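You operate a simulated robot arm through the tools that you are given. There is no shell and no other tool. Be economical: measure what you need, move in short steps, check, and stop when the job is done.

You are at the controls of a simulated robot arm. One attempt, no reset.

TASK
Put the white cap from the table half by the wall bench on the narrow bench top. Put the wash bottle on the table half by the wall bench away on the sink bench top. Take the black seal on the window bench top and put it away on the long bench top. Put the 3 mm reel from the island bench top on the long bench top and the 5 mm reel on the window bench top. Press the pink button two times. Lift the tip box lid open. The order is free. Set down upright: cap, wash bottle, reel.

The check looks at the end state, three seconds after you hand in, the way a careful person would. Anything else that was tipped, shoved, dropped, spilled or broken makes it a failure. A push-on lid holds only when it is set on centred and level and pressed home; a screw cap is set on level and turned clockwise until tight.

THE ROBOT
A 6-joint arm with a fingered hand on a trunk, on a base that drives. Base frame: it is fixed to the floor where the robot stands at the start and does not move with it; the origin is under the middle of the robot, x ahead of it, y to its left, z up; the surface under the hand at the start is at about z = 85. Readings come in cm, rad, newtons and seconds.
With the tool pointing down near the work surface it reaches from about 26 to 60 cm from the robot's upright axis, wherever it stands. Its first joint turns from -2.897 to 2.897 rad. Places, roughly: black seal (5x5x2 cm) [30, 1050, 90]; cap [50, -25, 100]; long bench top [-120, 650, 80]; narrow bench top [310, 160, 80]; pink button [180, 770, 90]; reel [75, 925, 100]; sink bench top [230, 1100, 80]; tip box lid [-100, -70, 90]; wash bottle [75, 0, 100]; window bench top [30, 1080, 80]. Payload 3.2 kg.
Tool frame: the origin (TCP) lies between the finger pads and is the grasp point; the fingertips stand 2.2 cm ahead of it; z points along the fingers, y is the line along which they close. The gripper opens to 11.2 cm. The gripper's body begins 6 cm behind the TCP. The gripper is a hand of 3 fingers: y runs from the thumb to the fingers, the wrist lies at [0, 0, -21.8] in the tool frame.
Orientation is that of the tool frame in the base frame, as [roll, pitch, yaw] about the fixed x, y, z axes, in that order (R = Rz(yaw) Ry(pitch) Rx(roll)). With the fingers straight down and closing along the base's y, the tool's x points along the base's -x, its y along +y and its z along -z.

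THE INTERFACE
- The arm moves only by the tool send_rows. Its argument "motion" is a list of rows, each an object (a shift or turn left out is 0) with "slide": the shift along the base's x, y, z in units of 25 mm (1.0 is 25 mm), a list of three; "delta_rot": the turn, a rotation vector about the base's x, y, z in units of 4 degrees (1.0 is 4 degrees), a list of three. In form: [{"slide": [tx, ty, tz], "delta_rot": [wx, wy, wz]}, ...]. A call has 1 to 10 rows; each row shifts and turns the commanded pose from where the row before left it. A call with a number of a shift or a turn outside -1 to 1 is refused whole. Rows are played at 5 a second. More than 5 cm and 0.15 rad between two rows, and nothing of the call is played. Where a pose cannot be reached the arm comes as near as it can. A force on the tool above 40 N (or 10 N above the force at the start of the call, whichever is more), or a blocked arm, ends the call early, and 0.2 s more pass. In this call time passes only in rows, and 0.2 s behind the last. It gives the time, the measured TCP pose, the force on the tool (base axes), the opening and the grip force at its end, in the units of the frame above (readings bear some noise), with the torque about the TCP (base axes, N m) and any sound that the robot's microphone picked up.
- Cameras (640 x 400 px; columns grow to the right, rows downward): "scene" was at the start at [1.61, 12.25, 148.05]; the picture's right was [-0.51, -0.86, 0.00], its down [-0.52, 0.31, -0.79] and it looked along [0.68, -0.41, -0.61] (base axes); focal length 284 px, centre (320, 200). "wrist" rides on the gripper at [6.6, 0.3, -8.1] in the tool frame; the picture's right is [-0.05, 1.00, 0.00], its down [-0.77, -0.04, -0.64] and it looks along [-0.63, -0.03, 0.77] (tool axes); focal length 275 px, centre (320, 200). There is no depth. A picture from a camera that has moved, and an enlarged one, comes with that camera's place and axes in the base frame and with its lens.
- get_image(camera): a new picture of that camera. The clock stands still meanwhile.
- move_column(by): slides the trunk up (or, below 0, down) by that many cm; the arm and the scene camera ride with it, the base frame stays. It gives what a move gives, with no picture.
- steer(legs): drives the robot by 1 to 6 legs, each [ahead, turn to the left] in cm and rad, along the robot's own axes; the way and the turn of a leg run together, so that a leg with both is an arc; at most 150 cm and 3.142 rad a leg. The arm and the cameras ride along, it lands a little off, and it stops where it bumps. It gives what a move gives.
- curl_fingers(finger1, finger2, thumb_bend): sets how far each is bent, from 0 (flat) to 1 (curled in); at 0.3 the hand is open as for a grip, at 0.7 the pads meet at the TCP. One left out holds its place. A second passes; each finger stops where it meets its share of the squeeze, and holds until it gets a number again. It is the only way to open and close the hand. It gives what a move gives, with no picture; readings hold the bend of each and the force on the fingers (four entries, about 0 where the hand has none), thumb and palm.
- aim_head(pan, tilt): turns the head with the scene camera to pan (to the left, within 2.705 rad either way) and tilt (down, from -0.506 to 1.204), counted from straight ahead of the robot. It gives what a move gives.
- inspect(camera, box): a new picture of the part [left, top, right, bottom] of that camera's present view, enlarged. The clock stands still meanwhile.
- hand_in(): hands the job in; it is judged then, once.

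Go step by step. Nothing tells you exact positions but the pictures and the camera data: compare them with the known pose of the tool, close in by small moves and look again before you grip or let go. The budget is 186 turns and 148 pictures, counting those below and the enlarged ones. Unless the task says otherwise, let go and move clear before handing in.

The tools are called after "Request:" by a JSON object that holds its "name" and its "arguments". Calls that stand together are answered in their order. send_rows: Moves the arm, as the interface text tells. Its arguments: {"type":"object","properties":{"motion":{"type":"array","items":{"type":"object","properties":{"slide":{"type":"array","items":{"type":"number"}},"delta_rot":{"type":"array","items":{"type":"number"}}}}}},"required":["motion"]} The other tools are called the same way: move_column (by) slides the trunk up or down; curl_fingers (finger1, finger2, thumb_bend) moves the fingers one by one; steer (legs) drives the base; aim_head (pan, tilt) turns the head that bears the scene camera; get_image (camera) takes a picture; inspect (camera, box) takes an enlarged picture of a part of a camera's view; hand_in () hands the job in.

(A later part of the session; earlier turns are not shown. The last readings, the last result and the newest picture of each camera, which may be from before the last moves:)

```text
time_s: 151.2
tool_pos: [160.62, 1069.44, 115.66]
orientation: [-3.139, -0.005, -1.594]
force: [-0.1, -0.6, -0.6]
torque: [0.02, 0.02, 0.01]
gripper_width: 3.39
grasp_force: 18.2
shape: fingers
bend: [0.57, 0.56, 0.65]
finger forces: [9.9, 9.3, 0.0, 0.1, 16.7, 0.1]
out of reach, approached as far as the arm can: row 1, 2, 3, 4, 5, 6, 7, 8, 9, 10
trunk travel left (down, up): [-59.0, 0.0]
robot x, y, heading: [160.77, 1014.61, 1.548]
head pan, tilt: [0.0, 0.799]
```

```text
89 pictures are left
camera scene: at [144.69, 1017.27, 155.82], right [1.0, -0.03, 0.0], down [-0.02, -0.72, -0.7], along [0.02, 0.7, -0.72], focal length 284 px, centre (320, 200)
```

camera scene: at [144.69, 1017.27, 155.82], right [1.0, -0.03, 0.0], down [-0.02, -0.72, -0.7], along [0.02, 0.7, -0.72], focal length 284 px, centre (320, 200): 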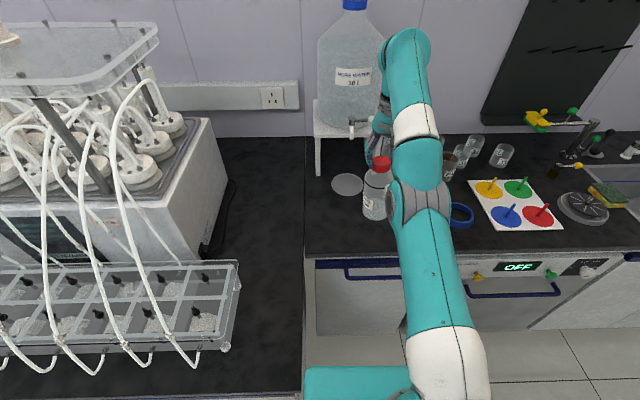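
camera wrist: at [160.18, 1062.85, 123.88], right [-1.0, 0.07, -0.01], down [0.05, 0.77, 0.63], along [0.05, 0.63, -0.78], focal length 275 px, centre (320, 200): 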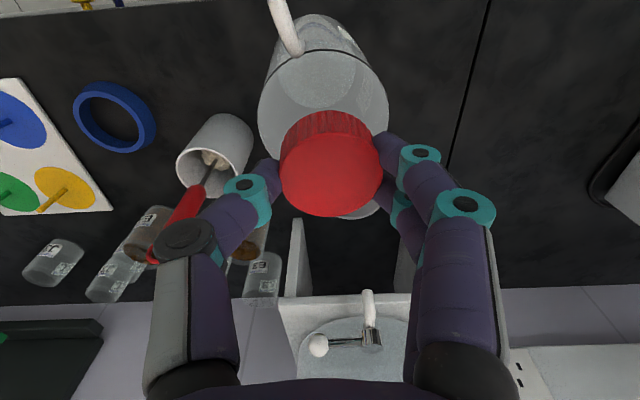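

At the arm's height limit here. I lower with the trunk instead, which keeps the hand over the spot.

Request:
{"name": "move_column", "arguments": {"by": -8.5}}

Request:
{"name": "get_image", "arguments": {"camera": "scene"}}

Request:
{"name": "get_image", "arguments": {"camera": "wrist"}}

```text
time_s: 152.4
tool_pos: [160.64, 1069.47, 107.45]
orientation: [-3.137, -0.005, -1.593]
force: [-0.1, -0.4, -1.4]
torque: [0.0, 0.0, 0.02]
gripper_width: 3.4
grasp_force: 17.6
shape: fingers
bend: [0.57, 0.56, 0.65]
finger forces: [10.0, 9.2, 0.0, 0.0, 16.6, 0.0]
trunk travel left (down, up): [-50.5, 8.5]
robot x, y, heading: [160.89, 1014.48, 1.544]
head pan, tilt: [0.0, 0.799]
```

```text
88 pictures are left
camera scene: at [144.68, 1017.26, 147.32], right [1.0, -0.03, 0.0], down [-0.02, -0.72, -0.7], along [0.02, 0.7, -0.72], focal length 284 px, centre (320, 200)
```

scene: 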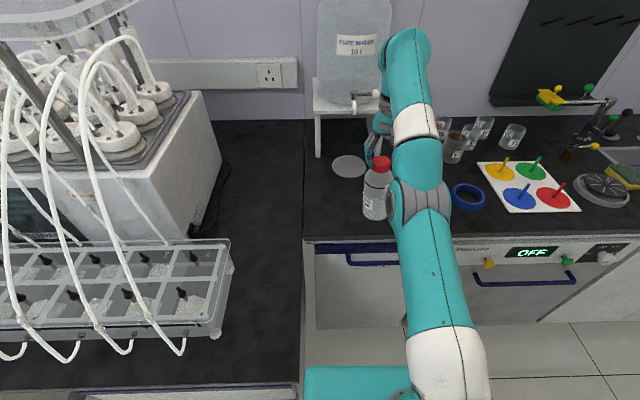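

```text
87 pictures are left
camera wrist: at [160.18, 1062.85, 115.39], right [-1.0, 0.07, -0.01], down [0.05, 0.77, 0.63], along [0.05, 0.63, -0.78], focal length 275 px, centre (320, 200)
```

wrist: 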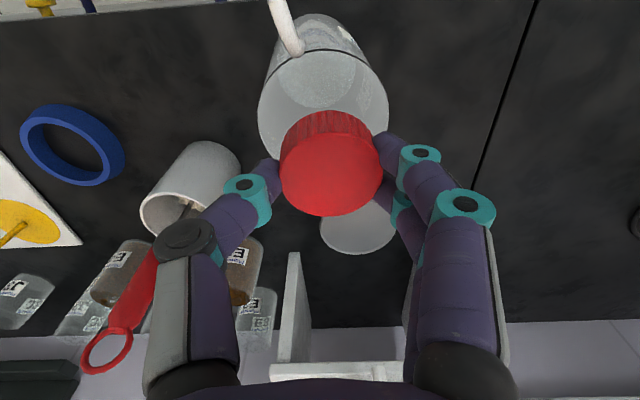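

The bottle is only just inside the front edge, so I shift it 3 cm left (away from the cup) and drive 8 cm closer before setting down.

Request:
{"name": "send_rows", "arguments": {"motion": [{"slide": [-0.6, 0, 0]}, {"slide": [-0.6, 0, 0]}, {"slide": [0, 0, 0]}]}}

Request:
{"name": "steer", "arguments": {"legs": [[8, 0]]}}

Request:
{"name": "get_image", "arguments": {"camera": "wrist"}}

Request:
{"name": "get_image", "arguments": {"camera": "scene"}}

```text
time_s: 153.2
tool_pos: [157.55, 1069.43, 107.2]
orientation: [-3.136, -0.005, -1.593]
force: [0.4, 0.0, -1.3]
torque: [-0.03, 0.01, 0.0]
gripper_width: 3.42
grasp_force: 17.6
shape: fingers
bend: [0.57, 0.56, 0.65]
finger forces: [10.0, 9.2, 0.0, 0.0, 16.5, 0.0]
trunk travel left (down, up): [-50.5, 8.5]
robot x, y, heading: [161.01, 1014.51, 1.542]
head pan, tilt: [0.0, 0.799]
```

```text
time_s: 154.3
tool_pos: [157.98, 1077.74, 107.18]
orientation: [-3.137, -0.008, -1.598]
force: [-0.7, 0.5, -1.7]
torque: [-0.01, 0.0, 0.0]
gripper_width: 3.41
grasp_force: 18.0
shape: fingers
bend: [0.57, 0.56, 0.65]
finger forces: [9.8, 9.2, 0.0, 0.1, 16.6, 0.0]
trunk travel left (down, up): [-50.5, 8.5]
robot x, y, heading: [161.27, 1022.77, 1.544]
head pan, tilt: [0.0, 0.799]
```

```text
86 pictures are left
camera wrist: at [157.5, 1071.05, 115.22], right [-1.0, 0.07, -0.01], down [0.05, 0.77, 0.63], along [0.05, 0.63, -0.78], focal length 275 px, centre (320, 200)
```

wrist: 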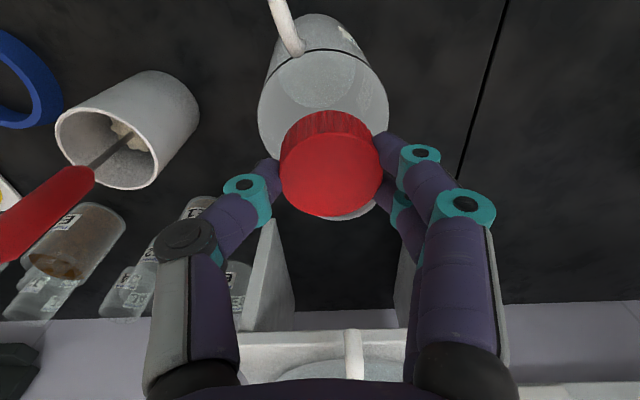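

```text
85 pictures are left
camera scene: at [144.9, 1025.44, 147.31], right [1.0, -0.03, 0.0], down [-0.02, -0.72, -0.7], along [0.02, 0.7, -0.72], focal length 284 px, centre (320, 200)
```

scene: 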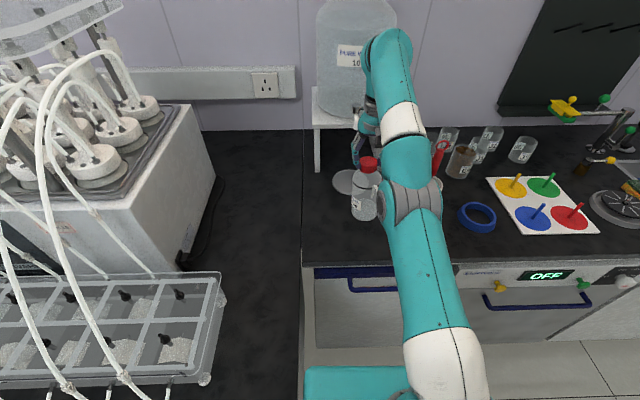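

Now clear on all sides. I lower gently until contact.

Request:
{"name": "send_rows", "arguments": {"motion": [{"slide": [0, 0, -0.4]}, {"slide": [0, 0, -0.4]}, {"slide": [0, 0, -0.2]}, {"slide": [0, 0, -0.1]}, {"slide": [0, 0, -0.1]}, {"slide": [0, 0, -0.1]}]}}

Request:
{"name": "send_rows", "arguments": {"motion": [{"slide": [0, 0, -0.08]}, {"slide": [0, 0, -0.08]}, {"slide": [0, 0, 0]}]}}

```text
time_s: 155.7
tool_pos: [157.99, 1077.69, 106.76]
orientation: [-3.137, -0.008, -1.597]
force: [0.0, 0.5, -1.3]
torque: [0.01, -0.01, -0.01]
gripper_width: 3.4
grasp_force: 17.6
shape: fingers
bend: [0.57, 0.56, 0.65]
finger forces: [9.8, 9.2, 0.0, 0.0, 16.4, 0.0]
out of reach, approached as far as the arm can: row 1, 2, 3
trunk travel left (down, up): [-50.5, 8.5]
robot x, y, heading: [161.49, 1022.99, 1.541]
head pan, tilt: [0.0, 0.799]
```

```text
time_s: 156.5
tool_pos: [157.97, 1077.74, 106.67]
orientation: [-3.136, -0.006, -1.596]
force: [0.6, 0.0, -0.9]
torque: [-0.01, 0.01, 0.0]
gripper_width: 3.41
grasp_force: 18.2
shape: fingers
bend: [0.57, 0.56, 0.65]
finger forces: [10.0, 9.2, 0.0, 0.0, 16.3, 0.0]
out of reach, approached as far as the arm can: row 1
trunk travel left (down, up): [-50.5, 8.5]
robot x, y, heading: [161.31, 1022.51, 1.545]
head pan, tilt: [0.0, 0.799]
```

The command still sits at the reach edge; I use the trunk to go down in small bits.

Request:
{"name": "move_column", "arguments": {"by": -2}}

Request:
{"name": "move_column", "arguments": {"by": -0.5}}

Request:
{"name": "move_column", "arguments": {"by": -0.4}}

Request:
{"name": "get_image", "arguments": {"camera": "scene"}}

```text
time_s: 157.2
tool_pos: [157.92, 1077.72, 104.62]
orientation: [-3.136, -0.008, -1.597]
force: [0.9, -0.3, -1.7]
torque: [0.02, 0.0, 0.03]
gripper_width: 3.4
grasp_force: 18.3
shape: fingers
bend: [0.57, 0.56, 0.65]
finger forces: [10.0, 9.1, 0.0, 0.0, 16.4, 0.0]
trunk travel left (down, up): [-48.5, 10.5]
robot x, y, heading: [161.44, 1022.96, 1.543]
head pan, tilt: [0.0, 0.799]
```

```text
time_s: 157.7
tool_pos: [158.03, 1077.69, 104.23]
orientation: [-3.136, -0.008, -1.596]
force: [0.1, -0.8, -1.7]
torque: [-0.01, -0.03, -0.03]
gripper_width: 3.39
grasp_force: 17.6
shape: fingers
bend: [0.57, 0.56, 0.65]
finger forces: [9.9, 9.2, 0.0, 0.1, 16.4, 0.1]
trunk travel left (down, up): [-48.0, 11.0]
robot x, y, heading: [161.11, 1022.84, 1.543]
head pan, tilt: [0.0, 0.799]
```

```text
time_s: 158.2
tool_pos: [157.94, 1077.69, 103.76]
orientation: [-3.135, -0.008, -1.597]
force: [-0.3, -0.9, -1.7]
torque: [0.02, -0.02, -0.04]
gripper_width: 3.41
grasp_force: 17.7
shape: fingers
bend: [0.57, 0.56, 0.65]
finger forces: [9.9, 9.2, 0.0, 0.0, 16.4, 0.0]
trunk travel left (down, up): [-47.6, 11.4]
robot x, y, heading: [161.1, 1022.69, 1.541]
head pan, tilt: [0.0, 0.799]
```

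```text
84 pictures are left
camera scene: at [144.9, 1025.32, 144.41], right [1.0, -0.03, 0.0], down [-0.02, -0.72, -0.7], along [0.02, 0.7, -0.72], focal length 284 px, centre (320, 200)
```

scene: 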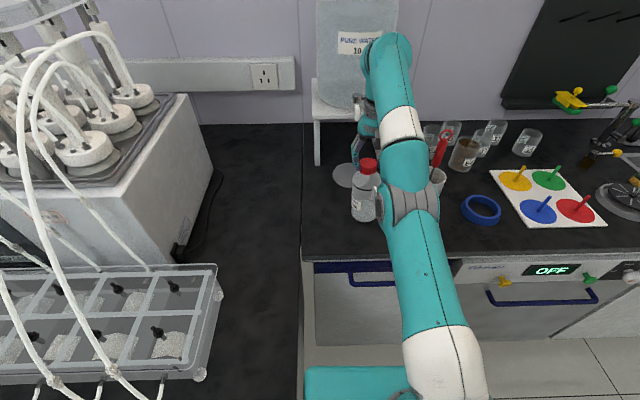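

No contact yet; continuing down in small steps.

Request:
{"name": "move_column", "arguments": {"by": -0.4}}

Request:
{"name": "move_column", "arguments": {"by": -0.4}}

Request:
{"name": "move_column", "arguments": {"by": -0.4}}

```text
time_s: 158.8
tool_pos: [157.9, 1077.58, 103.32]
orientation: [-3.137, -0.005, -1.597]
force: [-0.6, -0.7, 5.7]
torque: [-0.02, 0.05, 0.0]
gripper_width: 3.39
grasp_force: 18.7
shape: fingers
bend: [0.57, 0.56, 0.65]
finger forces: [10.0, 9.0, 0.0, 0.0, 17.2, 0.0]
trunk travel left (down, up): [-47.2, 11.8]
robot x, y, heading: [161.42, 1022.71, 1.545]
head pan, tilt: [0.0, 0.799]
```

```text
time_s: 159.3
tool_pos: [158.16, 1077.52, 103.19]
orientation: [-3.136, -0.001, -1.597]
force: [3.9, -3.0, 23.6]
torque: [-0.07, 0.1, 0.05]
gripper_width: 3.39
grasp_force: 19.0
shape: fingers
bend: [0.58, 0.58, 0.66]
finger forces: [10.5, 8.7, 0.0, 0.1, 20.7, 0.0]
trunk travel left (down, up): [-46.8, 12.2]
robot x, y, heading: [161.52, 1022.57, 1.546]
head pan, tilt: [0.0, 0.799]
```

```text
time_s: 159.8
tool_pos: [158.02, 1077.31, 102.76]
orientation: [-3.135, -0.003, -1.596]
force: [5.7, -1.3, 28.9]
torque: [-0.09, -0.08, 0.02]
gripper_width: 3.36
grasp_force: 20.9
shape: fingers
bend: [0.6, 0.6, 0.67]
finger forces: [11.5, 8.6, 0.0, 0.1, 22.2, 0.1]
trunk travel left (down, up): [-46.4, 12.6]
robot x, y, heading: [161.02, 1022.9, 1.541]
head pan, tilt: [0.0, 0.799]
```

Contact made (pressed a bit). I ease up 0.8 cm and release, then check.

Request:
{"name": "move_column", "arguments": {"by": 0.7}}

Request:
{"name": "curl_fingers", "arguments": {"finger1": 0.45, "finger2": 0.45, "thumb_bend": 0.45}}

Request:
{"name": "get_image", "arguments": {"camera": "wrist"}}

```text
time_s: 160.4
tool_pos: [157.93, 1077.68, 103.17]
orientation: [-3.136, -0.011, -1.594]
force: [1.1, -0.1, -1.3]
torque: [-0.02, 0.01, 0.0]
gripper_width: 3.37
grasp_force: 18.2
shape: fingers
bend: [0.57, 0.57, 0.67]
finger forces: [10.9, 9.6, 0.1, 0.1, 16.6, 0.0]
trunk travel left (down, up): [-47.1, 11.9]
robot x, y, heading: [161.15, 1022.42, 1.546]
head pan, tilt: [0.0, 0.799]
```

```text
time_s: 161.4
tool_pos: [158.04, 1077.72, 103.29]
orientation: [-3.135, -0.006, -1.598]
force: [-0.6, -0.2, -0.1]
torque: [0.0, 0.0, 0.0]
gripper_width: 6.89
grasp_force: 0.1
shape: fingers
bend: [0.45, 0.45, 0.45]
finger forces: [0.0, 0.1, 0.0, 0.0, 0.0, 0.0]
trunk travel left (down, up): [-47.1, 11.9]
robot x, y, heading: [161.28, 1022.61, 1.54]
head pan, tilt: [0.0, 0.799]
```

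```text
83 pictures are left
camera wrist: at [157.56, 1071.11, 111.28], right [-1.0, 0.07, -0.01], down [0.05, 0.77, 0.63], along [0.05, 0.63, -0.78], focal length 275 px, centre (320, 200)
```

wrist: 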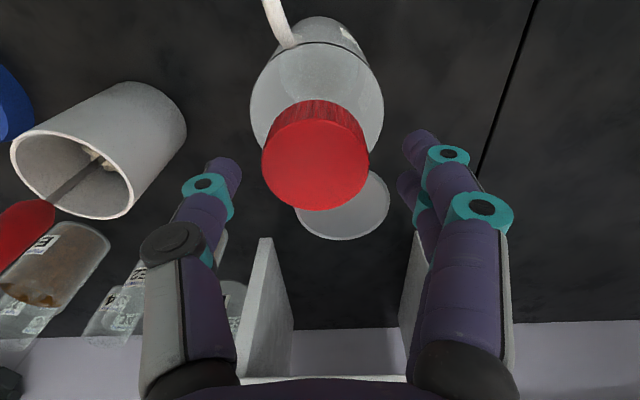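

The bottle stands upright on the sink bench. I rise, back out and head to the window bench around x=30 for the seal.

Request:
{"name": "move_column", "arguments": {"by": 11.5}}

Request:
{"name": "steer", "arguments": {"legs": [[-48, 0]]}}

Request:
{"name": "get_image", "arguments": {"camera": "scene"}}

Request:
{"name": "steer", "arguments": {"legs": [[0, 1.597], [125, 0], [0, -1.571]]}}

Request:
{"name": "aim_head", "arguments": {"pan": -0.2, "tilt": 0.75}}

Request:
{"name": "get_image", "arguments": {"camera": "scene"}}

Request:
{"name": "get_image", "arguments": {"camera": "wrist"}}

```text
time_s: 162.9
tool_pos: [158.06, 1077.8, 114.83]
orientation: [-3.136, -0.007, -1.597]
force: [-0.4, 0.0, -0.3]
torque: [-0.01, 0.01, 0.04]
gripper_width: 6.89
grasp_force: 0.2
shape: fingers
bend: [0.45, 0.45, 0.45]
finger forces: [0.0, 0.1, 0.0, 0.0, 0.1, 0.0]
trunk travel left (down, up): [-58.6, 0.4]
robot x, y, heading: [161.29, 1022.85, 1.54]
head pan, tilt: [0.0, 0.799]
```

```text
time_s: 165.8
tool_pos: [156.67, 1028.8, 114.75]
orientation: [-3.136, -0.006, -1.593]
force: [0.3, -0.4, 0.0]
torque: [0.03, 0.0, -0.02]
gripper_width: 6.85
grasp_force: 0.0
shape: fingers
bend: [0.45, 0.45, 0.45]
finger forces: [0.1, 0.0, 0.0, 0.0, 0.0, 0.0]
trunk travel left (down, up): [-58.6, 0.4]
robot x, y, heading: [159.85, 974.23, 1.544]
head pan, tilt: [0.0, 0.799]
```

```text
82 pictures are left
camera scene: at [143.58, 976.37, 155.42], right [1.0, -0.03, 0.0], down [-0.02, -0.72, -0.7], along [0.02, 0.7, -0.72], focal length 284 px, centre (320, 200)
```

scene: 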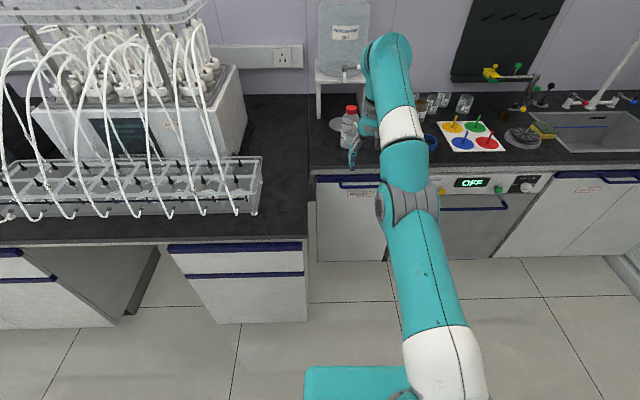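

```text
time_s: 179.9
tool_pos: [30.26, 1028.19, 114.67]
orientation: [-3.137, -0.008, -1.585]
force: [0.2, -0.1, 0.3]
torque: [0.02, -0.01, -0.02]
gripper_width: 6.88
grasp_force: 0.1
shape: fingers
bend: [0.45, 0.45, 0.45]
finger forces: [0.2, 0.0, 0.0, 0.0, 0.1, 0.1]
trunk travel left (down, up): [-58.6, 0.4]
robot x, y, heading: [34.1, 973.24, 1.555]
head pan, tilt: [0.0, 0.799]
```

```text
time_s: 180.6
tool_pos: [30.25, 1028.16, 114.81]
orientation: [-3.137, -0.006, -1.584]
force: [-0.1, -0.6, -0.6]
torque: [0.01, 0.02, -0.01]
gripper_width: 6.86
grasp_force: 0.0
shape: fingers
bend: [0.45, 0.45, 0.45]
finger forces: [0.0, 0.1, 0.0, 0.0, 0.1, 0.0]
trunk travel left (down, up): [-58.6, 0.4]
robot x, y, heading: [34.33, 973.31, 1.557]
head pan, tilt: [-0.201, 0.75]
```

```text
81 pictures are left
camera scene: at [19.36, 975.68, 155.81], right [0.98, -0.21, 0.0], down [-0.15, -0.67, -0.73], along [0.16, 0.71, -0.68], focal length 284 px, centre (320, 200)
```

scene: 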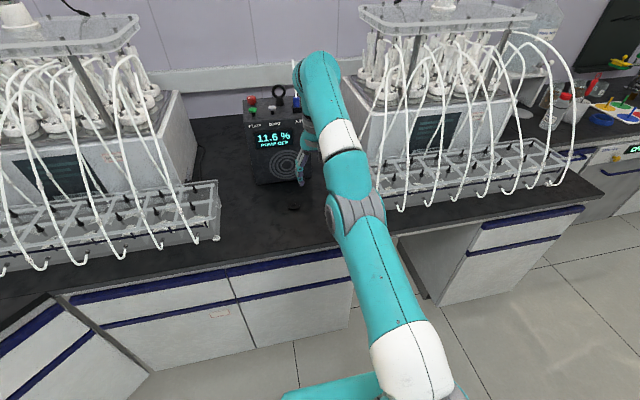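

```text
80 pictures are left
camera wrist: at [29.82, 1021.6, 122.77], right [-1.0, 0.06, -0.01], down [0.04, 0.78, 0.63], along [0.04, 0.63, -0.78], focal length 275 px, centre (320, 200)
```

wrist: 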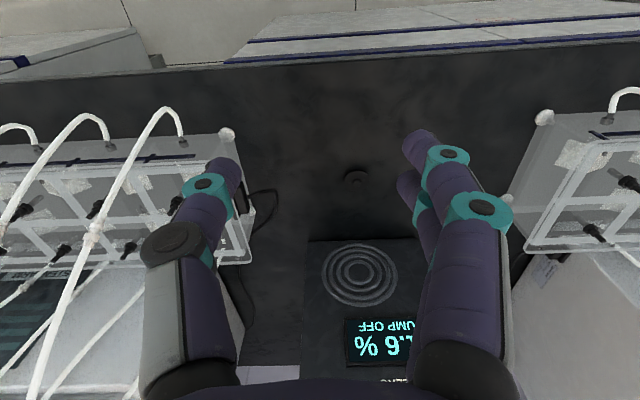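

I see a small dark ring at about (26,1047) — presumably the black seal. I zoom in.

Request:
{"name": "inspect", "arguments": {"camera": "wrist", "box": [300, 130, 420, 230]}}

Request:
{"name": "inspect", "arguments": {"camera": "scene", "box": [230, 150, 350, 240]}}

```text
4.00 times, centred on (360, 180) of wrist
camera zoom: at [29.82, 1021.6, 122.77], right [-1.0, 0.06, -0.01], down [0.04, 0.78, 0.63], along [0.04, 0.63, -0.78], focal length 1101 px, centre (160, 280)
```

zoom: 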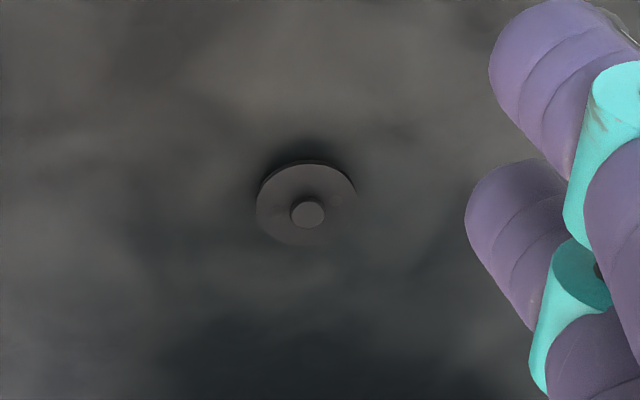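

```text
4.44 times, centred on (290, 195) of scene
camera zoom: at [19.36, 975.68, 155.81], right [0.98, -0.21, 0.0], down [-0.15, -0.67, -0.73], along [0.16, 0.71, -0.68], focal length 1260 px, centre (453, 222)
```

zoom: 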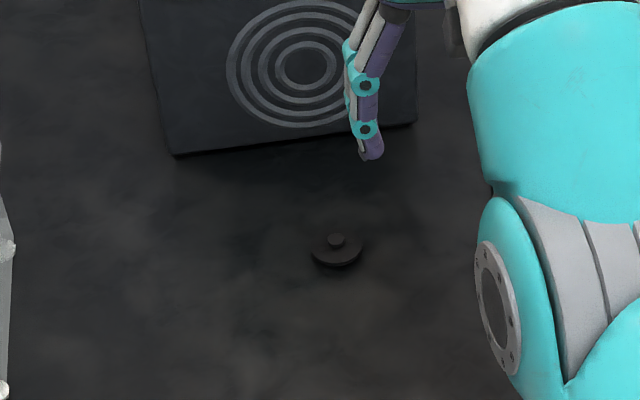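

The seal is a 4 cm black disc with a small stud at (25.5,1048). I drive 17 cm closer and hover over it.

Request:
{"name": "steer", "arguments": {"legs": [[17, 0]]}}

Request:
{"name": "send_rows", "arguments": {"motion": [{"slide": [-0.9, 0, -0.5]}, {"slide": [-0.9, 0.5, -0.5]}, {"slide": [0, 0.5, -1]}, {"slide": [0, 0.4, -1]}, {"slide": [0, 0, -1]}, {"slide": [0, 0, -1]}]}}

Request:
{"name": "get_image", "arguments": {"camera": "wrist"}}

```text
time_s: 182.0
tool_pos: [30.42, 1044.77, 114.75]
orientation: [-3.136, -0.009, -1.586]
force: [0.7, 0.4, -0.1]
torque: [-0.03, -0.01, 0.01]
gripper_width: 6.91
grasp_force: 0.1
shape: fingers
bend: [0.45, 0.45, 0.45]
finger forces: [0.0, 0.0, 0.0, 0.0, 0.0, 0.0]
trunk travel left (down, up): [-58.6, 0.4]
robot x, y, heading: [34.18, 989.94, 1.556]
head pan, tilt: [-0.201, 0.75]
```

```text
time_s: 183.4
tool_pos: [26.87, 1047.3, 104.12]
orientation: [-3.136, -0.007, -1.586]
force: [-0.3, 0.1, 0.1]
torque: [-0.01, -0.01, 0.0]
gripper_width: 6.86
grasp_force: 0.0
shape: fingers
bend: [0.45, 0.45, 0.45]
finger forces: [0.0, 0.1, 0.0, 0.1, 0.1, 0.0]
out of reach, approached as far as the arm can: row 1, 2
trunk travel left (down, up): [-58.6, 0.4]
robot x, y, heading: [34.76, 989.84, 1.559]
head pan, tilt: [-0.201, 0.75]
```

```text
77 pictures are left
camera wrist: at [26.44, 1040.71, 112.06], right [-1.0, 0.06, 0.0], down [0.04, 0.77, 0.63], along [0.04, 0.63, -0.78], focal length 275 px, centre (320, 200)
```

wrist: 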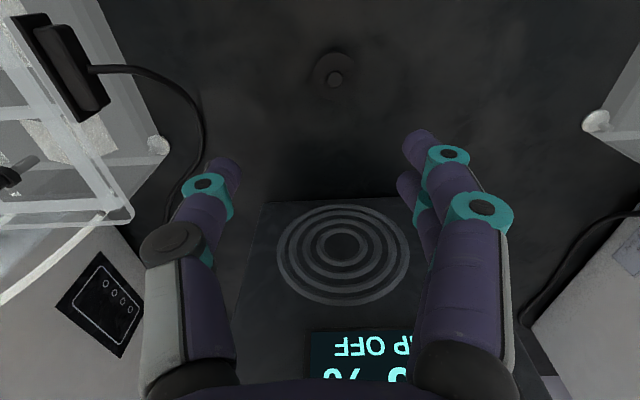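

The seal is at (25.7,1047.5). I position 1.3 cm beyond it (the pads' centre lies behind the TCP) and descend to z≈91 to check.

Request:
{"name": "send_rows", "arguments": {"motion": [{"slide": [-0.47, 0.52, -0.6]}, {"slide": [0, 0, -1]}, {"slide": [0, 0, -1]}, {"slide": [0, 0, -1]}, {"slide": [0, 0, -1]}, {"slide": [0, 0, -0.7]}, {"slide": [0, 0, 0]}]}}

Request:
{"name": "get_image", "arguments": {"camera": "wrist"}}

```text
time_s: 185.0
tool_pos: [25.47, 1048.8, 91.0]
orientation: [-3.137, -0.007, -1.583]
force: [-0.8, -0.9, -0.2]
torque: [-0.01, 0.0, 0.02]
gripper_width: 6.9
grasp_force: 0.0
shape: fingers
bend: [0.45, 0.45, 0.45]
finger forces: [0.0, 0.0, 0.0, 0.0, 0.0, 0.0]
trunk travel left (down, up): [-58.6, 0.4]
robot x, y, heading: [34.31, 989.67, 1.557]
head pan, tilt: [-0.201, 0.75]
```

```text
76 pictures are left
camera wrist: at [25.1, 1042.12, 98.93], right [-1.0, 0.06, -0.01], down [0.04, 0.77, 0.63], along [0.04, 0.63, -0.78], focal length 275 px, centre (320, 200)
```

wrist: 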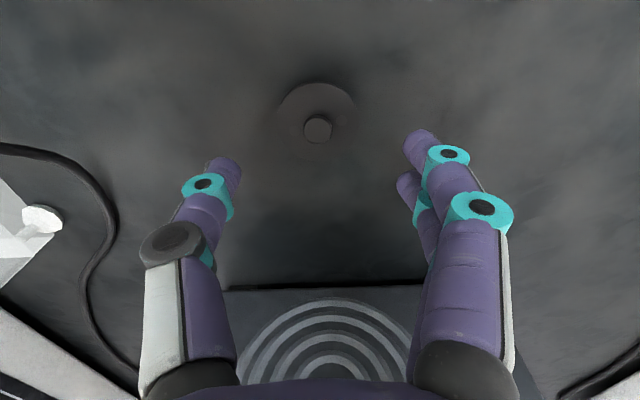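

Well centred. I descend slowly to bench level.

Request:
{"name": "send_rows", "arguments": {"motion": [{"slide": [0, 0, -0.5]}, {"slide": [0, 0, -0.4]}, {"slide": [0, 0, -0.3]}, {"slide": [0, 0, -0.15]}, {"slide": [0, 0, 0]}]}}

Request:
{"name": "curl_fingers", "arguments": {"finger1": 0.56, "finger2": 0.56, "thumb_bend": 0.56}}

Request:
{"name": "get_image", "arguments": {"camera": "wrist"}}

```text
time_s: 186.2
tool_pos: [25.56, 1048.53, 87.71]
orientation: [-3.137, -0.003, -1.585]
force: [1.0, 2.3, 15.5]
torque: [0.06, 0.62, -0.13]
gripper_width: 6.97
grasp_force: 7.7
shape: fingers
bend: [0.45, 0.46, 0.45]
finger forces: [6.5, 8.3, 0.0, 0.0, 0.3, 0.0]
trunk travel left (down, up): [-58.6, 0.4]
robot x, y, heading: [34.43, 989.83, 1.553]
head pan, tilt: [-0.201, 0.75]
```

```text
time_s: 187.2
tool_pos: [25.4, 1048.58, 87.68]
orientation: [-3.136, -0.004, -1.585]
force: [-5.4, 7.1, 29.9]
torque: [0.2, 0.76, -0.1]
gripper_width: 5.06
grasp_force: 15.0
shape: fingers
bend: [0.51, 0.51, 0.56]
finger forces: [11.3, 11.3, 0.1, 0.0, 7.6, 0.0]
trunk travel left (down, up): [-58.6, 0.4]
robot x, y, heading: [34.36, 989.8, 1.56]
head pan, tilt: [-0.201, 0.75]
```

```text
75 pictures are left
camera wrist: at [25.1, 1041.92, 95.7], right [-1.0, 0.06, 0.0], down [0.04, 0.77, 0.63], along [0.04, 0.63, -0.77], focal length 275 px, centre (320, 200)
```

wrist: 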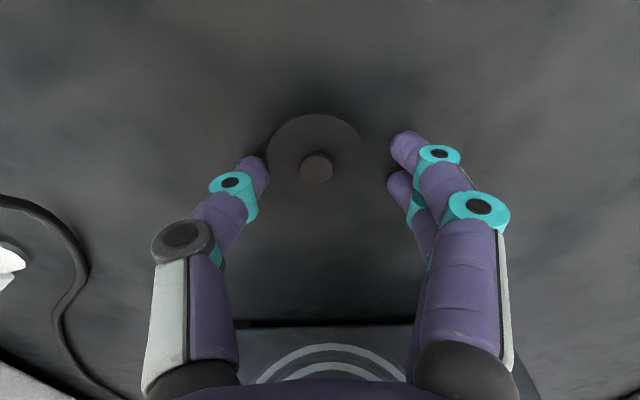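

The fingertips press on the bench; I rise 6 mm and close further onto the disc.

Request:
{"name": "send_rows", "arguments": {"motion": [{"slide": [0, 0, 0.25]}, {"slide": [0, 0, 0]}]}}

Request:
{"name": "curl_fingers", "arguments": {"finger1": 0.6, "finger2": 0.6, "thumb_bend": 0.6}}

Request:
{"name": "get_image", "arguments": {"camera": "wrist"}}

```text
time_s: 187.8
tool_pos: [25.58, 1048.51, 87.98]
orientation: [-3.134, -0.011, -1.585]
force: [-0.5, -0.3, -0.7]
torque: [0.0, -0.01, -0.03]
gripper_width: 3.95
grasp_force: 0.3
shape: fingers
bend: [0.55, 0.56, 0.56]
finger forces: [0.4, 0.0, 0.0, 0.0, 0.3, 0.0]
trunk travel left (down, up): [-58.6, 0.4]
robot x, y, heading: [34.33, 989.64, 1.557]
head pan, tilt: [-0.201, 0.75]
```

```text
time_s: 188.8
tool_pos: [25.57, 1048.63, 88.16]
orientation: [-3.137, -0.009, -1.586]
force: [-1.2, -0.5, 0.1]
torque: [-0.01, 0.02, -0.01]
gripper_width: 3.7
grasp_force: 2.8
shape: fingers
bend: [0.56, 0.59, 0.58]
finger forces: [2.3, 0.5, 0.0, 0.0, 2.7, 0.0]
trunk travel left (down, up): [-58.6, 0.4]
robot x, y, heading: [34.29, 989.95, 1.556]
head pan, tilt: [-0.201, 0.75]
```

```text
74 pictures are left
camera wrist: at [25.15, 1042.04, 96.11], right [-1.0, 0.06, -0.01], down [0.04, 0.78, 0.63], along [0.04, 0.63, -0.78], focal length 275 px, centre (320, 200)
```

wrist: 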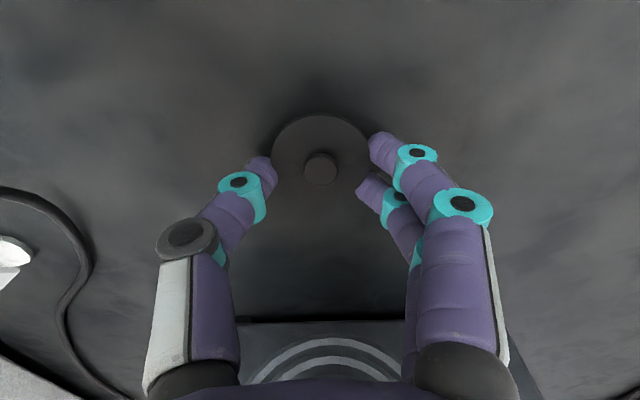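

Nearly there; finger2 is a bit past. I reopen slightly, shift 5 mm back, and close firmly.

Request:
{"name": "curl_fingers", "arguments": {"finger1": 0.53, "finger2": 0.53, "thumb_bend": 0.53}}

Request:
{"name": "send_rows", "arguments": {"motion": [{"slide": [0, -0.2, 0]}, {"slide": [0, 0, 0]}]}}

Request:
{"name": "curl_fingers", "arguments": {"finger1": 0.62, "finger2": 0.62, "thumb_bend": 0.62}}

Request:
{"name": "curl_fingers", "arguments": {"finger1": 0.72, "finger2": 0.72, "thumb_bend": 0.72}}

Request:
{"name": "send_rows", "arguments": {"motion": [{"slide": [0, 0, 0.5]}, {"slide": [0, 0, 1]}, {"slide": [0, 0, 1]}, {"slide": [0, 0, 0]}]}}

Request:
{"name": "get_image", "arguments": {"camera": "wrist"}}

```text
time_s: 189.8
tool_pos: [25.49, 1048.68, 88.07]
orientation: [-3.136, -0.006, -1.585]
force: [-0.1, 0.5, -0.2]
torque: [0.02, 0.0, -0.02]
gripper_width: 4.59
grasp_force: 0.1
shape: fingers
bend: [0.53, 0.53, 0.53]
finger forces: [0.0, 0.0, 0.0, 0.1, 0.1, 0.1]
trunk travel left (down, up): [-58.6, 0.4]
robot x, y, heading: [34.26, 990.08, 1.559]
head pan, tilt: [-0.201, 0.75]
```

```text
time_s: 190.4
tool_pos: [25.35, 1048.08, 88.14]
orientation: [-3.137, -0.007, -1.584]
force: [0.5, -0.7, -0.3]
torque: [-0.02, -0.01, -0.01]
gripper_width: 4.57
grasp_force: 0.0
shape: fingers
bend: [0.53, 0.53, 0.53]
finger forces: [0.0, 0.0, 0.1, 0.0, 0.0, 0.0]
trunk travel left (down, up): [-58.6, 0.4]
robot x, y, heading: [34.17, 989.67, 1.557]
head pan, tilt: [-0.201, 0.75]
```

```text
time_s: 191.4
tool_pos: [25.49, 1048.11, 88.21]
orientation: [-3.137, -0.006, -1.586]
force: [-0.5, 0.1, 0.3]
torque: [0.0, 0.0, 0.02]
gripper_width: 3.51
grasp_force: 5.5
shape: fingers
bend: [0.58, 0.58, 0.59]
finger forces: [2.8, 2.8, 0.0, 0.1, 4.9, 0.1]
trunk travel left (down, up): [-58.6, 0.4]
robot x, y, heading: [34.55, 989.77, 1.555]
head pan, tilt: [-0.201, 0.75]
```

```text
time_s: 192.4
tool_pos: [25.53, 1048.1, 88.14]
orientation: [-3.137, -0.006, -1.586]
force: [-0.4, 1.4, 8.6]
torque: [0.04, -0.04, 0.02]
gripper_width: 3.2
grasp_force: 15.1
shape: fingers
bend: [0.62, 0.62, 0.63]
finger forces: [8.3, 8.7, 0.1, 0.0, 14.0, 0.0]
trunk travel left (down, up): [-58.6, 0.4]
robot x, y, heading: [34.58, 989.78, 1.554]
head pan, tilt: [-0.201, 0.75]
```

```text
time_s: 193.4
tool_pos: [25.66, 1048.19, 94.14]
orientation: [-3.137, -0.006, -1.584]
force: [-0.4, -0.7, -0.1]
torque: [-0.03, 0.01, -0.02]
gripper_width: 2.53
grasp_force: 14.3
shape: fingers
bend: [0.64, 0.64, 0.65]
finger forces: [6.2, 6.5, 0.0, 0.0, 15.3, 0.1]
trunk travel left (down, up): [-58.6, 0.4]
robot x, y, heading: [34.35, 989.75, 1.559]
head pan, tilt: [-0.201, 0.75]
```

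```text
73 pictures are left
camera wrist: at [25.26, 1041.62, 102.27], right [-1.0, 0.06, -0.01], down [0.04, 0.78, 0.63], along [0.04, 0.63, -0.78], focal length 275 px, centre (320, 200)
```

wrist: 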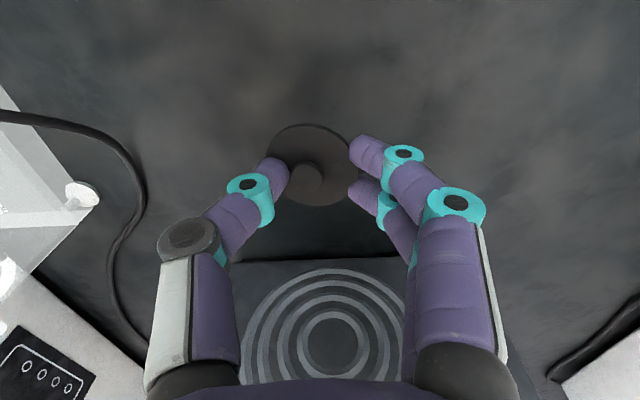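

Seal is held and lifted. I raise it, return to the aisle and drive back along the long bench to find a free spot.

Request:
{"name": "send_rows", "arguments": {"motion": [{"slide": [0, 0, 1]}, {"slide": [0, 0, 1]}, {"slide": [0, 0, 1]}, {"slide": [0, -0.3, 1]}, {"slide": [0, -1, 1]}, {"slide": [0, -1, 1]}, {"slide": [0, -1, 1]}]}}

Request:
{"name": "steer", "arguments": {"legs": [[-17, 0], [0, 1.583], [91, 1.571], [150, 0]]}}

Request:
{"name": "aim_head", "arguments": {"pan": -0.4, "tilt": 0.5}}

Request:
{"name": "get_image", "arguments": {"camera": "scene"}}

```text
time_s: 195.0
tool_pos: [25.61, 1039.84, 112.01]
orientation: [-3.134, -0.007, -1.585]
force: [0.1, -0.2, -0.5]
torque: [0.0, -0.06, 0.02]
gripper_width: 2.5
grasp_force: 13.1
shape: fingers
bend: [0.64, 0.64, 0.65]
finger forces: [6.3, 6.4, 0.0, 0.0, 14.4, 0.0]
trunk travel left (down, up): [-58.6, 0.4]
robot x, y, heading: [34.24, 989.77, 1.556]
head pan, tilt: [-0.201, 0.75]
```

```text
time_s: 211.8
tool_pos: [-8.94, 714.01, 111.94]
orientation: [-3.138, -0.006, 1.615]
force: [0.5, 0.1, -0.2]
torque: [0.01, -0.02, 0.0]
gripper_width: 2.5
grasp_force: 13.3
shape: fingers
bend: [0.64, 0.64, 0.65]
finger forces: [6.0, 6.3, 0.0, 0.1, 13.8, 0.1]
trunk travel left (down, up): [-58.6, 0.4]
robot x, y, heading: [-20.5, 763.75, -1.528]
head pan, tilt: [-0.201, 0.75]
cut short: leg 3
```

```text
time_s: 212.6
tool_pos: [-8.83, 714.06, 111.95]
orientation: [-3.137, -0.006, 1.614]
force: [-1.2, -0.4, -0.3]
torque: [-0.01, 0.02, 0.0]
gripper_width: 2.48
grasp_force: 12.7
shape: fingers
bend: [0.64, 0.64, 0.65]
finger forces: [6.1, 6.3, 0.0, 0.0, 13.8, 0.0]
trunk travel left (down, up): [-58.6, 0.4]
robot x, y, heading: [-20.91, 763.62, -1.532]
head pan, tilt: [-0.4, 0.499]
```

```text
72 pictures are left
camera scene: at [-7.21, 761.85, 158.01], right [-0.94, 0.35, 0.0], down [0.17, 0.45, -0.88], along [-0.31, -0.82, -0.48], focal length 284 px, centre (320, 200)
```

scene: 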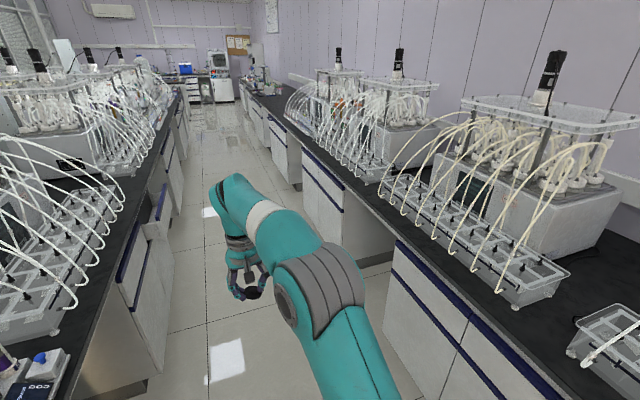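

There's a free front strip and a gap on the long bench around (-80,730). I stop beside it and turn to face it.

Request:
{"name": "steer", "arguments": {"legs": [[22, 0], [0, -1.605], [8, 0]]}}

Request:
{"name": "aim_head", "arguments": {"pan": 0.0, "tilt": 0.85}}

Request:
{"name": "get_image", "arguments": {"camera": "scene"}}

Request:
{"name": "get_image", "arguments": {"camera": "wrist"}}

```text
time_s: 218.8
tool_pos: [-77.71, 732.38, 111.84]
orientation: [-3.136, -0.009, 0.002]
force: [0.4, 0.6, -1.2]
torque: [-0.01, -0.03, 0.0]
gripper_width: 2.53
grasp_force: 12.8
shape: fingers
bend: [0.64, 0.64, 0.65]
finger forces: [6.1, 6.3, 0.1, 0.1, 13.7, 0.0]
trunk travel left (down, up): [-58.6, 0.4]
robot x, y, heading: [-27.65, 741.64, -3.136]
head pan, tilt: [-0.4, 0.499]
```

```text
time_s: 219.7
tool_pos: [-77.78, 732.45, 111.9]
orientation: [-3.136, -0.007, 0.004]
force: [0.2, 0.0, -0.9]
torque: [0.0, -0.03, 0.0]
gripper_width: 2.48
grasp_force: 13.1
shape: fingers
bend: [0.64, 0.64, 0.65]
finger forces: [6.1, 6.3, 0.0, 0.0, 13.8, 0.1]
trunk travel left (down, up): [-58.6, 0.4]
robot x, y, heading: [-27.74, 742.0, -3.141]
head pan, tilt: [0.0, 0.85]
```

```text
71 pictures are left
camera scene: at [-29.39, 725.53, 155.02], right [0.0, 1.0, 0.0], down [0.75, 0.0, -0.66], along [-0.66, 0.0, -0.75], focal length 284 px, centre (320, 200)
```

scene: 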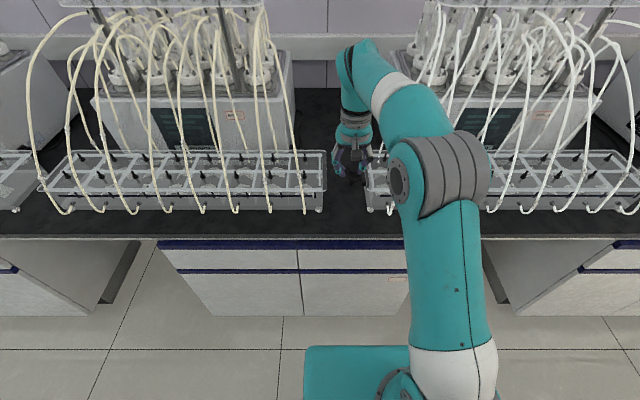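

```text
70 pictures are left
camera wrist: at [-71.07, 732.09, 119.88], right [-0.04, -1.0, -0.01], down [-0.78, 0.03, 0.63], along [-0.63, 0.03, -0.78], focal length 275 px, centre (320, 200)
```

wrist: 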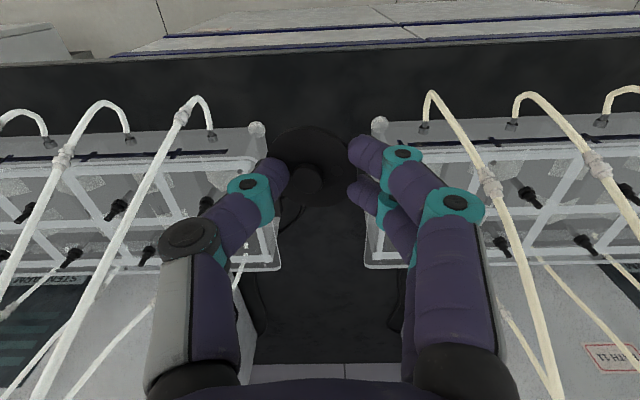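

The gap between trays is centred at y≈732 with the front strip x -77..-86. I move over (-83,732) and lower the seal.

Request:
{"name": "send_rows", "arguments": {"motion": [{"slide": [-0.7, 0, 0]}, {"slide": [-0.7, 0, -1]}, {"slide": [-0.7, 0, -1]}, {"slide": [0, 0, -1]}, {"slide": [0, 0, -1]}, {"slide": [0, 0, -1]}, {"slide": [0, 0, -1]}, {"slide": [0, 0, -1]}, {"slide": [0, 0, -0.6]}, {"slide": [0, 0, -0.4]}]}}

Request:
{"name": "get_image", "arguments": {"camera": "wrist"}}

```text
time_s: 221.9
tool_pos: [-82.89, 732.36, 91.77]
orientation: [-3.137, -0.007, 0.003]
force: [1.1, 0.1, -0.6]
torque: [-0.01, 0.03, 0.03]
gripper_width: 2.47
grasp_force: 13.2
shape: fingers
bend: [0.64, 0.65, 0.65]
finger forces: [6.1, 6.3, 0.0, 0.1, 13.4, 0.1]
trunk travel left (down, up): [-58.6, 0.4]
robot x, y, heading: [-27.67, 741.96, -3.141]
head pan, tilt: [0.0, 0.85]
```

```text
69 pictures are left
camera wrist: at [-76.27, 732.06, 99.75], right [-0.04, -1.0, -0.01], down [-0.78, 0.03, 0.63], along [-0.63, 0.03, -0.78], focal length 275 px, centre (320, 200)
```

wrist: 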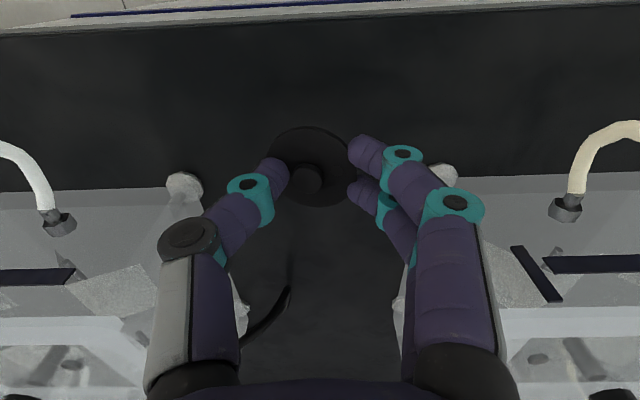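

Positioned over the strip. Lowering the last 3 cm.

Request:
{"name": "send_rows", "arguments": {"motion": [{"slide": [0, 0, -0.6]}, {"slide": [0, 0, -0.4]}, {"slide": [0, 0, -0.2]}, {"slide": [0, 0, -0.1]}, {"slide": [0, 0, 0]}]}}

Request:
{"name": "send_rows", "arguments": {"motion": [{"slide": [0, 0, -0.1]}, {"slide": [0, 0, 0]}]}}

```text
time_s: 223.1
tool_pos: [-82.83, 732.46, 88.53]
orientation: [-3.136, -0.007, 0.003]
force: [-0.7, 0.0, -0.2]
torque: [-0.02, -0.02, 0.04]
gripper_width: 2.45
grasp_force: 13.0
shape: fingers
bend: [0.64, 0.65, 0.65]
finger forces: [6.0, 6.2, 0.0, 0.1, 13.3, 0.0]
trunk travel left (down, up): [-58.6, 0.4]
robot x, y, heading: [-28.07, 742.19, -3.143]
head pan, tilt: [0.0, 0.85]
```

```text
time_s: 223.7
tool_pos: [-82.87, 732.45, 88.33]
orientation: [-3.136, -0.007, 0.004]
force: [0.7, -0.8, 5.5]
torque: [0.05, 0.03, 0.01]
gripper_width: 2.49
grasp_force: 12.9
shape: fingers
bend: [0.65, 0.65, 0.65]
finger forces: [6.5, 6.9, 0.0, 0.0, 13.1, 0.0]
trunk travel left (down, up): [-58.6, 0.4]
robot x, y, heading: [-27.46, 741.67, -3.143]
head pan, tilt: [0.0, 0.85]
```

Contact felt. I release, rise and check the seal.

Request:
{"name": "curl_fingers", "arguments": {"finger1": 0.46, "finger2": 0.46, "thumb_bend": 0.46}}

Request:
{"name": "send_rows", "arguments": {"motion": [{"slide": [0, 0, 0.5]}, {"slide": [0, 0, 1]}, {"slide": [0, 0, 1]}, {"slide": [0, 0, 1]}, {"slide": [0, 0, 1]}, {"slide": [0.4, 0, 1]}, {"slide": [1, 0, 1]}, {"slide": [1, 0, 1]}, {"slide": [0, 0, 1]}, {"slide": [0, 0, 0]}]}}

Request:
{"name": "get_image", "arguments": {"camera": "wrist"}}

```text
time_s: 224.7
tool_pos: [-82.9, 732.48, 88.27]
orientation: [-3.134, -0.006, 0.005]
force: [0.8, 0.7, 0.1]
torque: [-0.01, -0.03, 0.02]
gripper_width: 6.59
grasp_force: 0.1
shape: fingers
bend: [0.46, 0.46, 0.46]
finger forces: [0.0, 0.0, 0.1, 0.1, 0.0, 0.0]
trunk travel left (down, up): [-58.6, 0.4]
robot x, y, heading: [-28.18, 742.05, -3.136]
head pan, tilt: [0.0, 0.85]
```

```text
time_s: 226.9
tool_pos: [-76.95, 732.52, 109.51]
orientation: [-3.136, -0.006, 0.003]
force: [0.1, -0.4, 0.6]
torque: [0.01, 0.01, -0.02]
gripper_width: 6.62
grasp_force: 0.1
shape: fingers
bend: [0.46, 0.46, 0.46]
finger forces: [0.0, 0.0, 0.0, 0.1, 0.1, 0.0]
trunk travel left (down, up): [-58.6, 0.4]
robot x, y, heading: [-27.6, 741.86, -3.143]
head pan, tilt: [0.0, 0.85]
```

```text
68 pictures are left
camera wrist: at [-70.34, 732.18, 117.55], right [-0.04, -1.0, -0.01], down [-0.78, 0.03, 0.63], along [-0.63, 0.03, -0.78], focal length 275 px, centre (320, 200)
```

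wrist: 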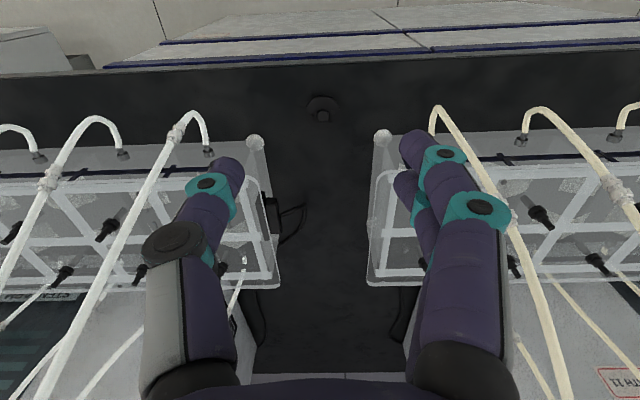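

The seal rests on the long bench. Now back to the end aisle to face the island's end with the reels.

Request:
{"name": "steer", "arguments": {"legs": [[-5, 0], [0, -1.571], [146, 0], [133, -1.571], [8, 0], [0, -1.571]]}}

Request:
{"name": "aim_head", "arguments": {"pan": 0.0, "tilt": 0.75}}

Request:
{"name": "get_image", "arguments": {"camera": "scene"}}

Request:
{"name": "get_image", "arguments": {"camera": "wrist"}}

```text
time_s: 249.3
tool_pos: [81.44, 921.29, 109.52]
orientation: [-3.135, -0.006, 1.535]
force: [0.7, 0.1, -0.5]
torque: [-0.02, 0.01, 0.01]
gripper_width: 6.6
grasp_force: 0.1
shape: fingers
bend: [0.46, 0.46, 0.46]
finger forces: [0.0, 0.0, 0.1, 0.1, 0.1, 0.1]
trunk travel left (down, up): [-58.6, 0.4]
robot x, y, heading: [73.89, 971.08, -1.604]
head pan, tilt: [0.0, 0.85]
cut short: leg 4
```

```text
time_s: 250.0
tool_pos: [81.45, 921.35, 109.41]
orientation: [-3.137, -0.007, 1.535]
force: [-0.2, 0.0, -0.4]
torque: [0.01, -0.03, 0.0]
gripper_width: 6.61
grasp_force: 0.0
shape: fingers
bend: [0.46, 0.46, 0.46]
finger forces: [0.1, 0.1, 0.0, 0.0, 0.0, 0.0]
trunk travel left (down, up): [-58.6, 0.4]
robot x, y, heading: [73.7, 970.72, -1.604]
head pan, tilt: [0.0, 0.75]
```

```text
67 pictures are left
camera scene: at [90.53, 968.09, 155.81], right [-1.0, 0.04, 0.0], down [0.02, 0.68, -0.73], along [-0.03, -0.73, -0.68], focal length 284 px, centre (320, 200)
```

scene: 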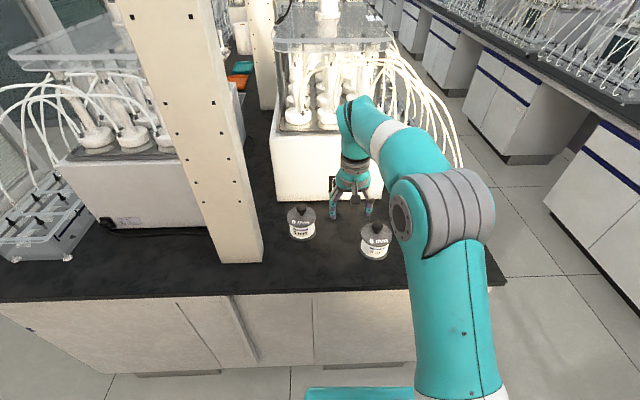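

```text
66 pictures are left
camera wrist: at [82.17, 927.88, 117.52], right [1.0, -0.08, -0.01], down [-0.06, -0.77, 0.63], along [-0.06, -0.63, -0.78], focal length 275 px, centre (320, 200)
```

wrist: 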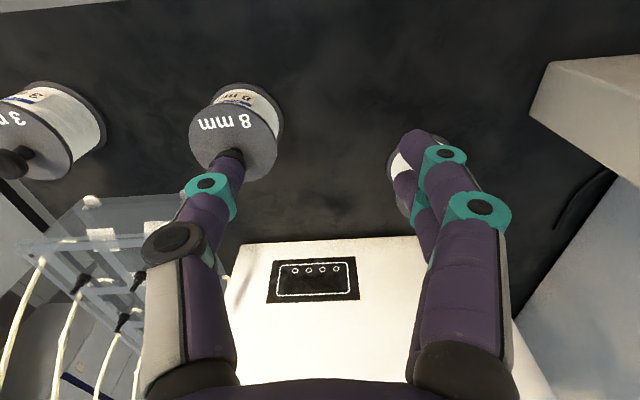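

The reels are labelled: 3 mm leftmost (x≈55), 8 mm middle. I zoom to read the third.

Request:
{"name": "inspect", "arguments": {"camera": "scene", "box": [270, 170, 410, 270]}}

Request:
{"name": "inspect", "arguments": {"camera": "wrist", "box": [0, 60, 300, 200]}}

```text
4.00 times, centred on (340, 220) of scene
camera zoom: at [90.53, 968.09, 155.81], right [-1.0, 0.04, 0.0], down [0.02, 0.68, -0.73], along [-0.03, -0.73, -0.68], focal length 1134 px, centre (240, 120)
```

zoom: 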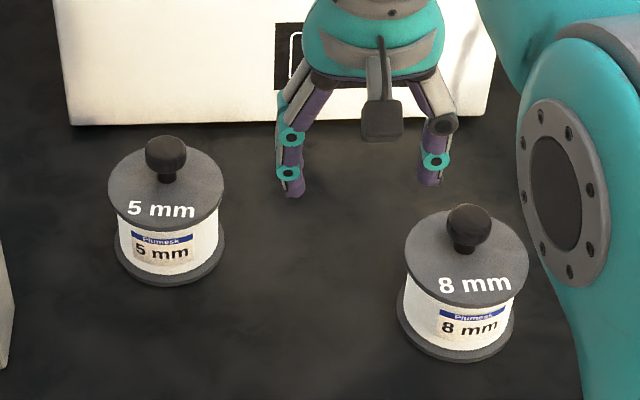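

```text
2.13 times, centred on (150, 130) of wrist
camera zoom: at [82.17, 927.88, 117.52], right [1.0, -0.08, -0.01], down [-0.06, -0.77, 0.63], along [-0.06, -0.63, -0.78], focal length 587 px, centre (683, 349)
```

zoom: 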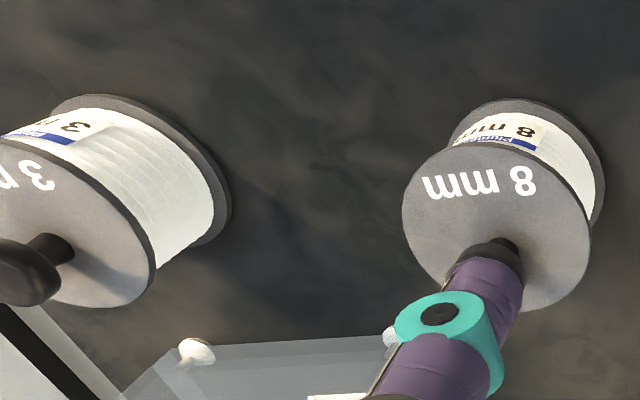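

5 mm reel stands at about (94,907), its knob near z 95.5; 8 mm at (72,915); 3 mm near x 55. I drive 10 cm closer and hover over the 5 mm knob.

Request:
{"name": "steer", "arguments": {"legs": [[10, 0]]}}

Request:
{"name": "send_rows", "arguments": {"motion": [{"slide": [0.9, 0, 0]}, {"slide": [0.9, -0.1, 0]}, {"slide": [0.9, -0.3, 0]}, {"slide": [0.9, -0.4, 0]}, {"slide": [0.9, -0.4, 0]}, {"slide": [0.6, -0.4, 0]}, {"slide": [0, 0, 0]}]}}

Request:
{"name": "get_image", "arguments": {"camera": "wrist"}}

```text
time_s: 251.1
tool_pos: [81.15, 911.21, 109.44]
orientation: [-3.136, -0.009, 1.54]
force: [0.3, -1.1, -0.5]
torque: [0.06, -0.01, 0.03]
gripper_width: 6.59
grasp_force: 0.1
shape: fingers
bend: [0.46, 0.46, 0.46]
finger forces: [0.1, 0.0, 0.0, 0.0, 0.0, 0.0]
trunk travel left (down, up): [-58.6, 0.4]
robot x, y, heading: [73.86, 960.46, -1.608]
head pan, tilt: [0.0, 0.75]
```

```text
time_s: 252.7
tool_pos: [93.97, 907.35, 109.39]
orientation: [-3.137, -0.008, 1.539]
force: [-0.5, -1.0, -0.1]
torque: [0.01, 0.01, 0.0]
gripper_width: 6.6
grasp_force: 0.0
shape: fingers
bend: [0.46, 0.46, 0.46]
finger forces: [0.0, 0.0, 0.0, 0.0, 0.0, 0.1]
trunk travel left (down, up): [-58.6, 0.4]
robot x, y, heading: [73.59, 960.54, -1.607]
head pan, tilt: [0.0, 0.75]
```

```text
63 pictures are left
camera wrist: at [94.67, 913.87, 117.53], right [1.0, -0.08, -0.01], down [-0.06, -0.77, 0.63], along [-0.05, -0.63, -0.78], focal length 275 px, centre (320, 200)
```

wrist: 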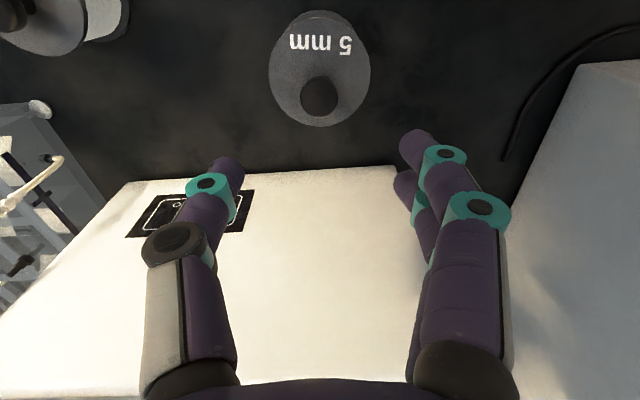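

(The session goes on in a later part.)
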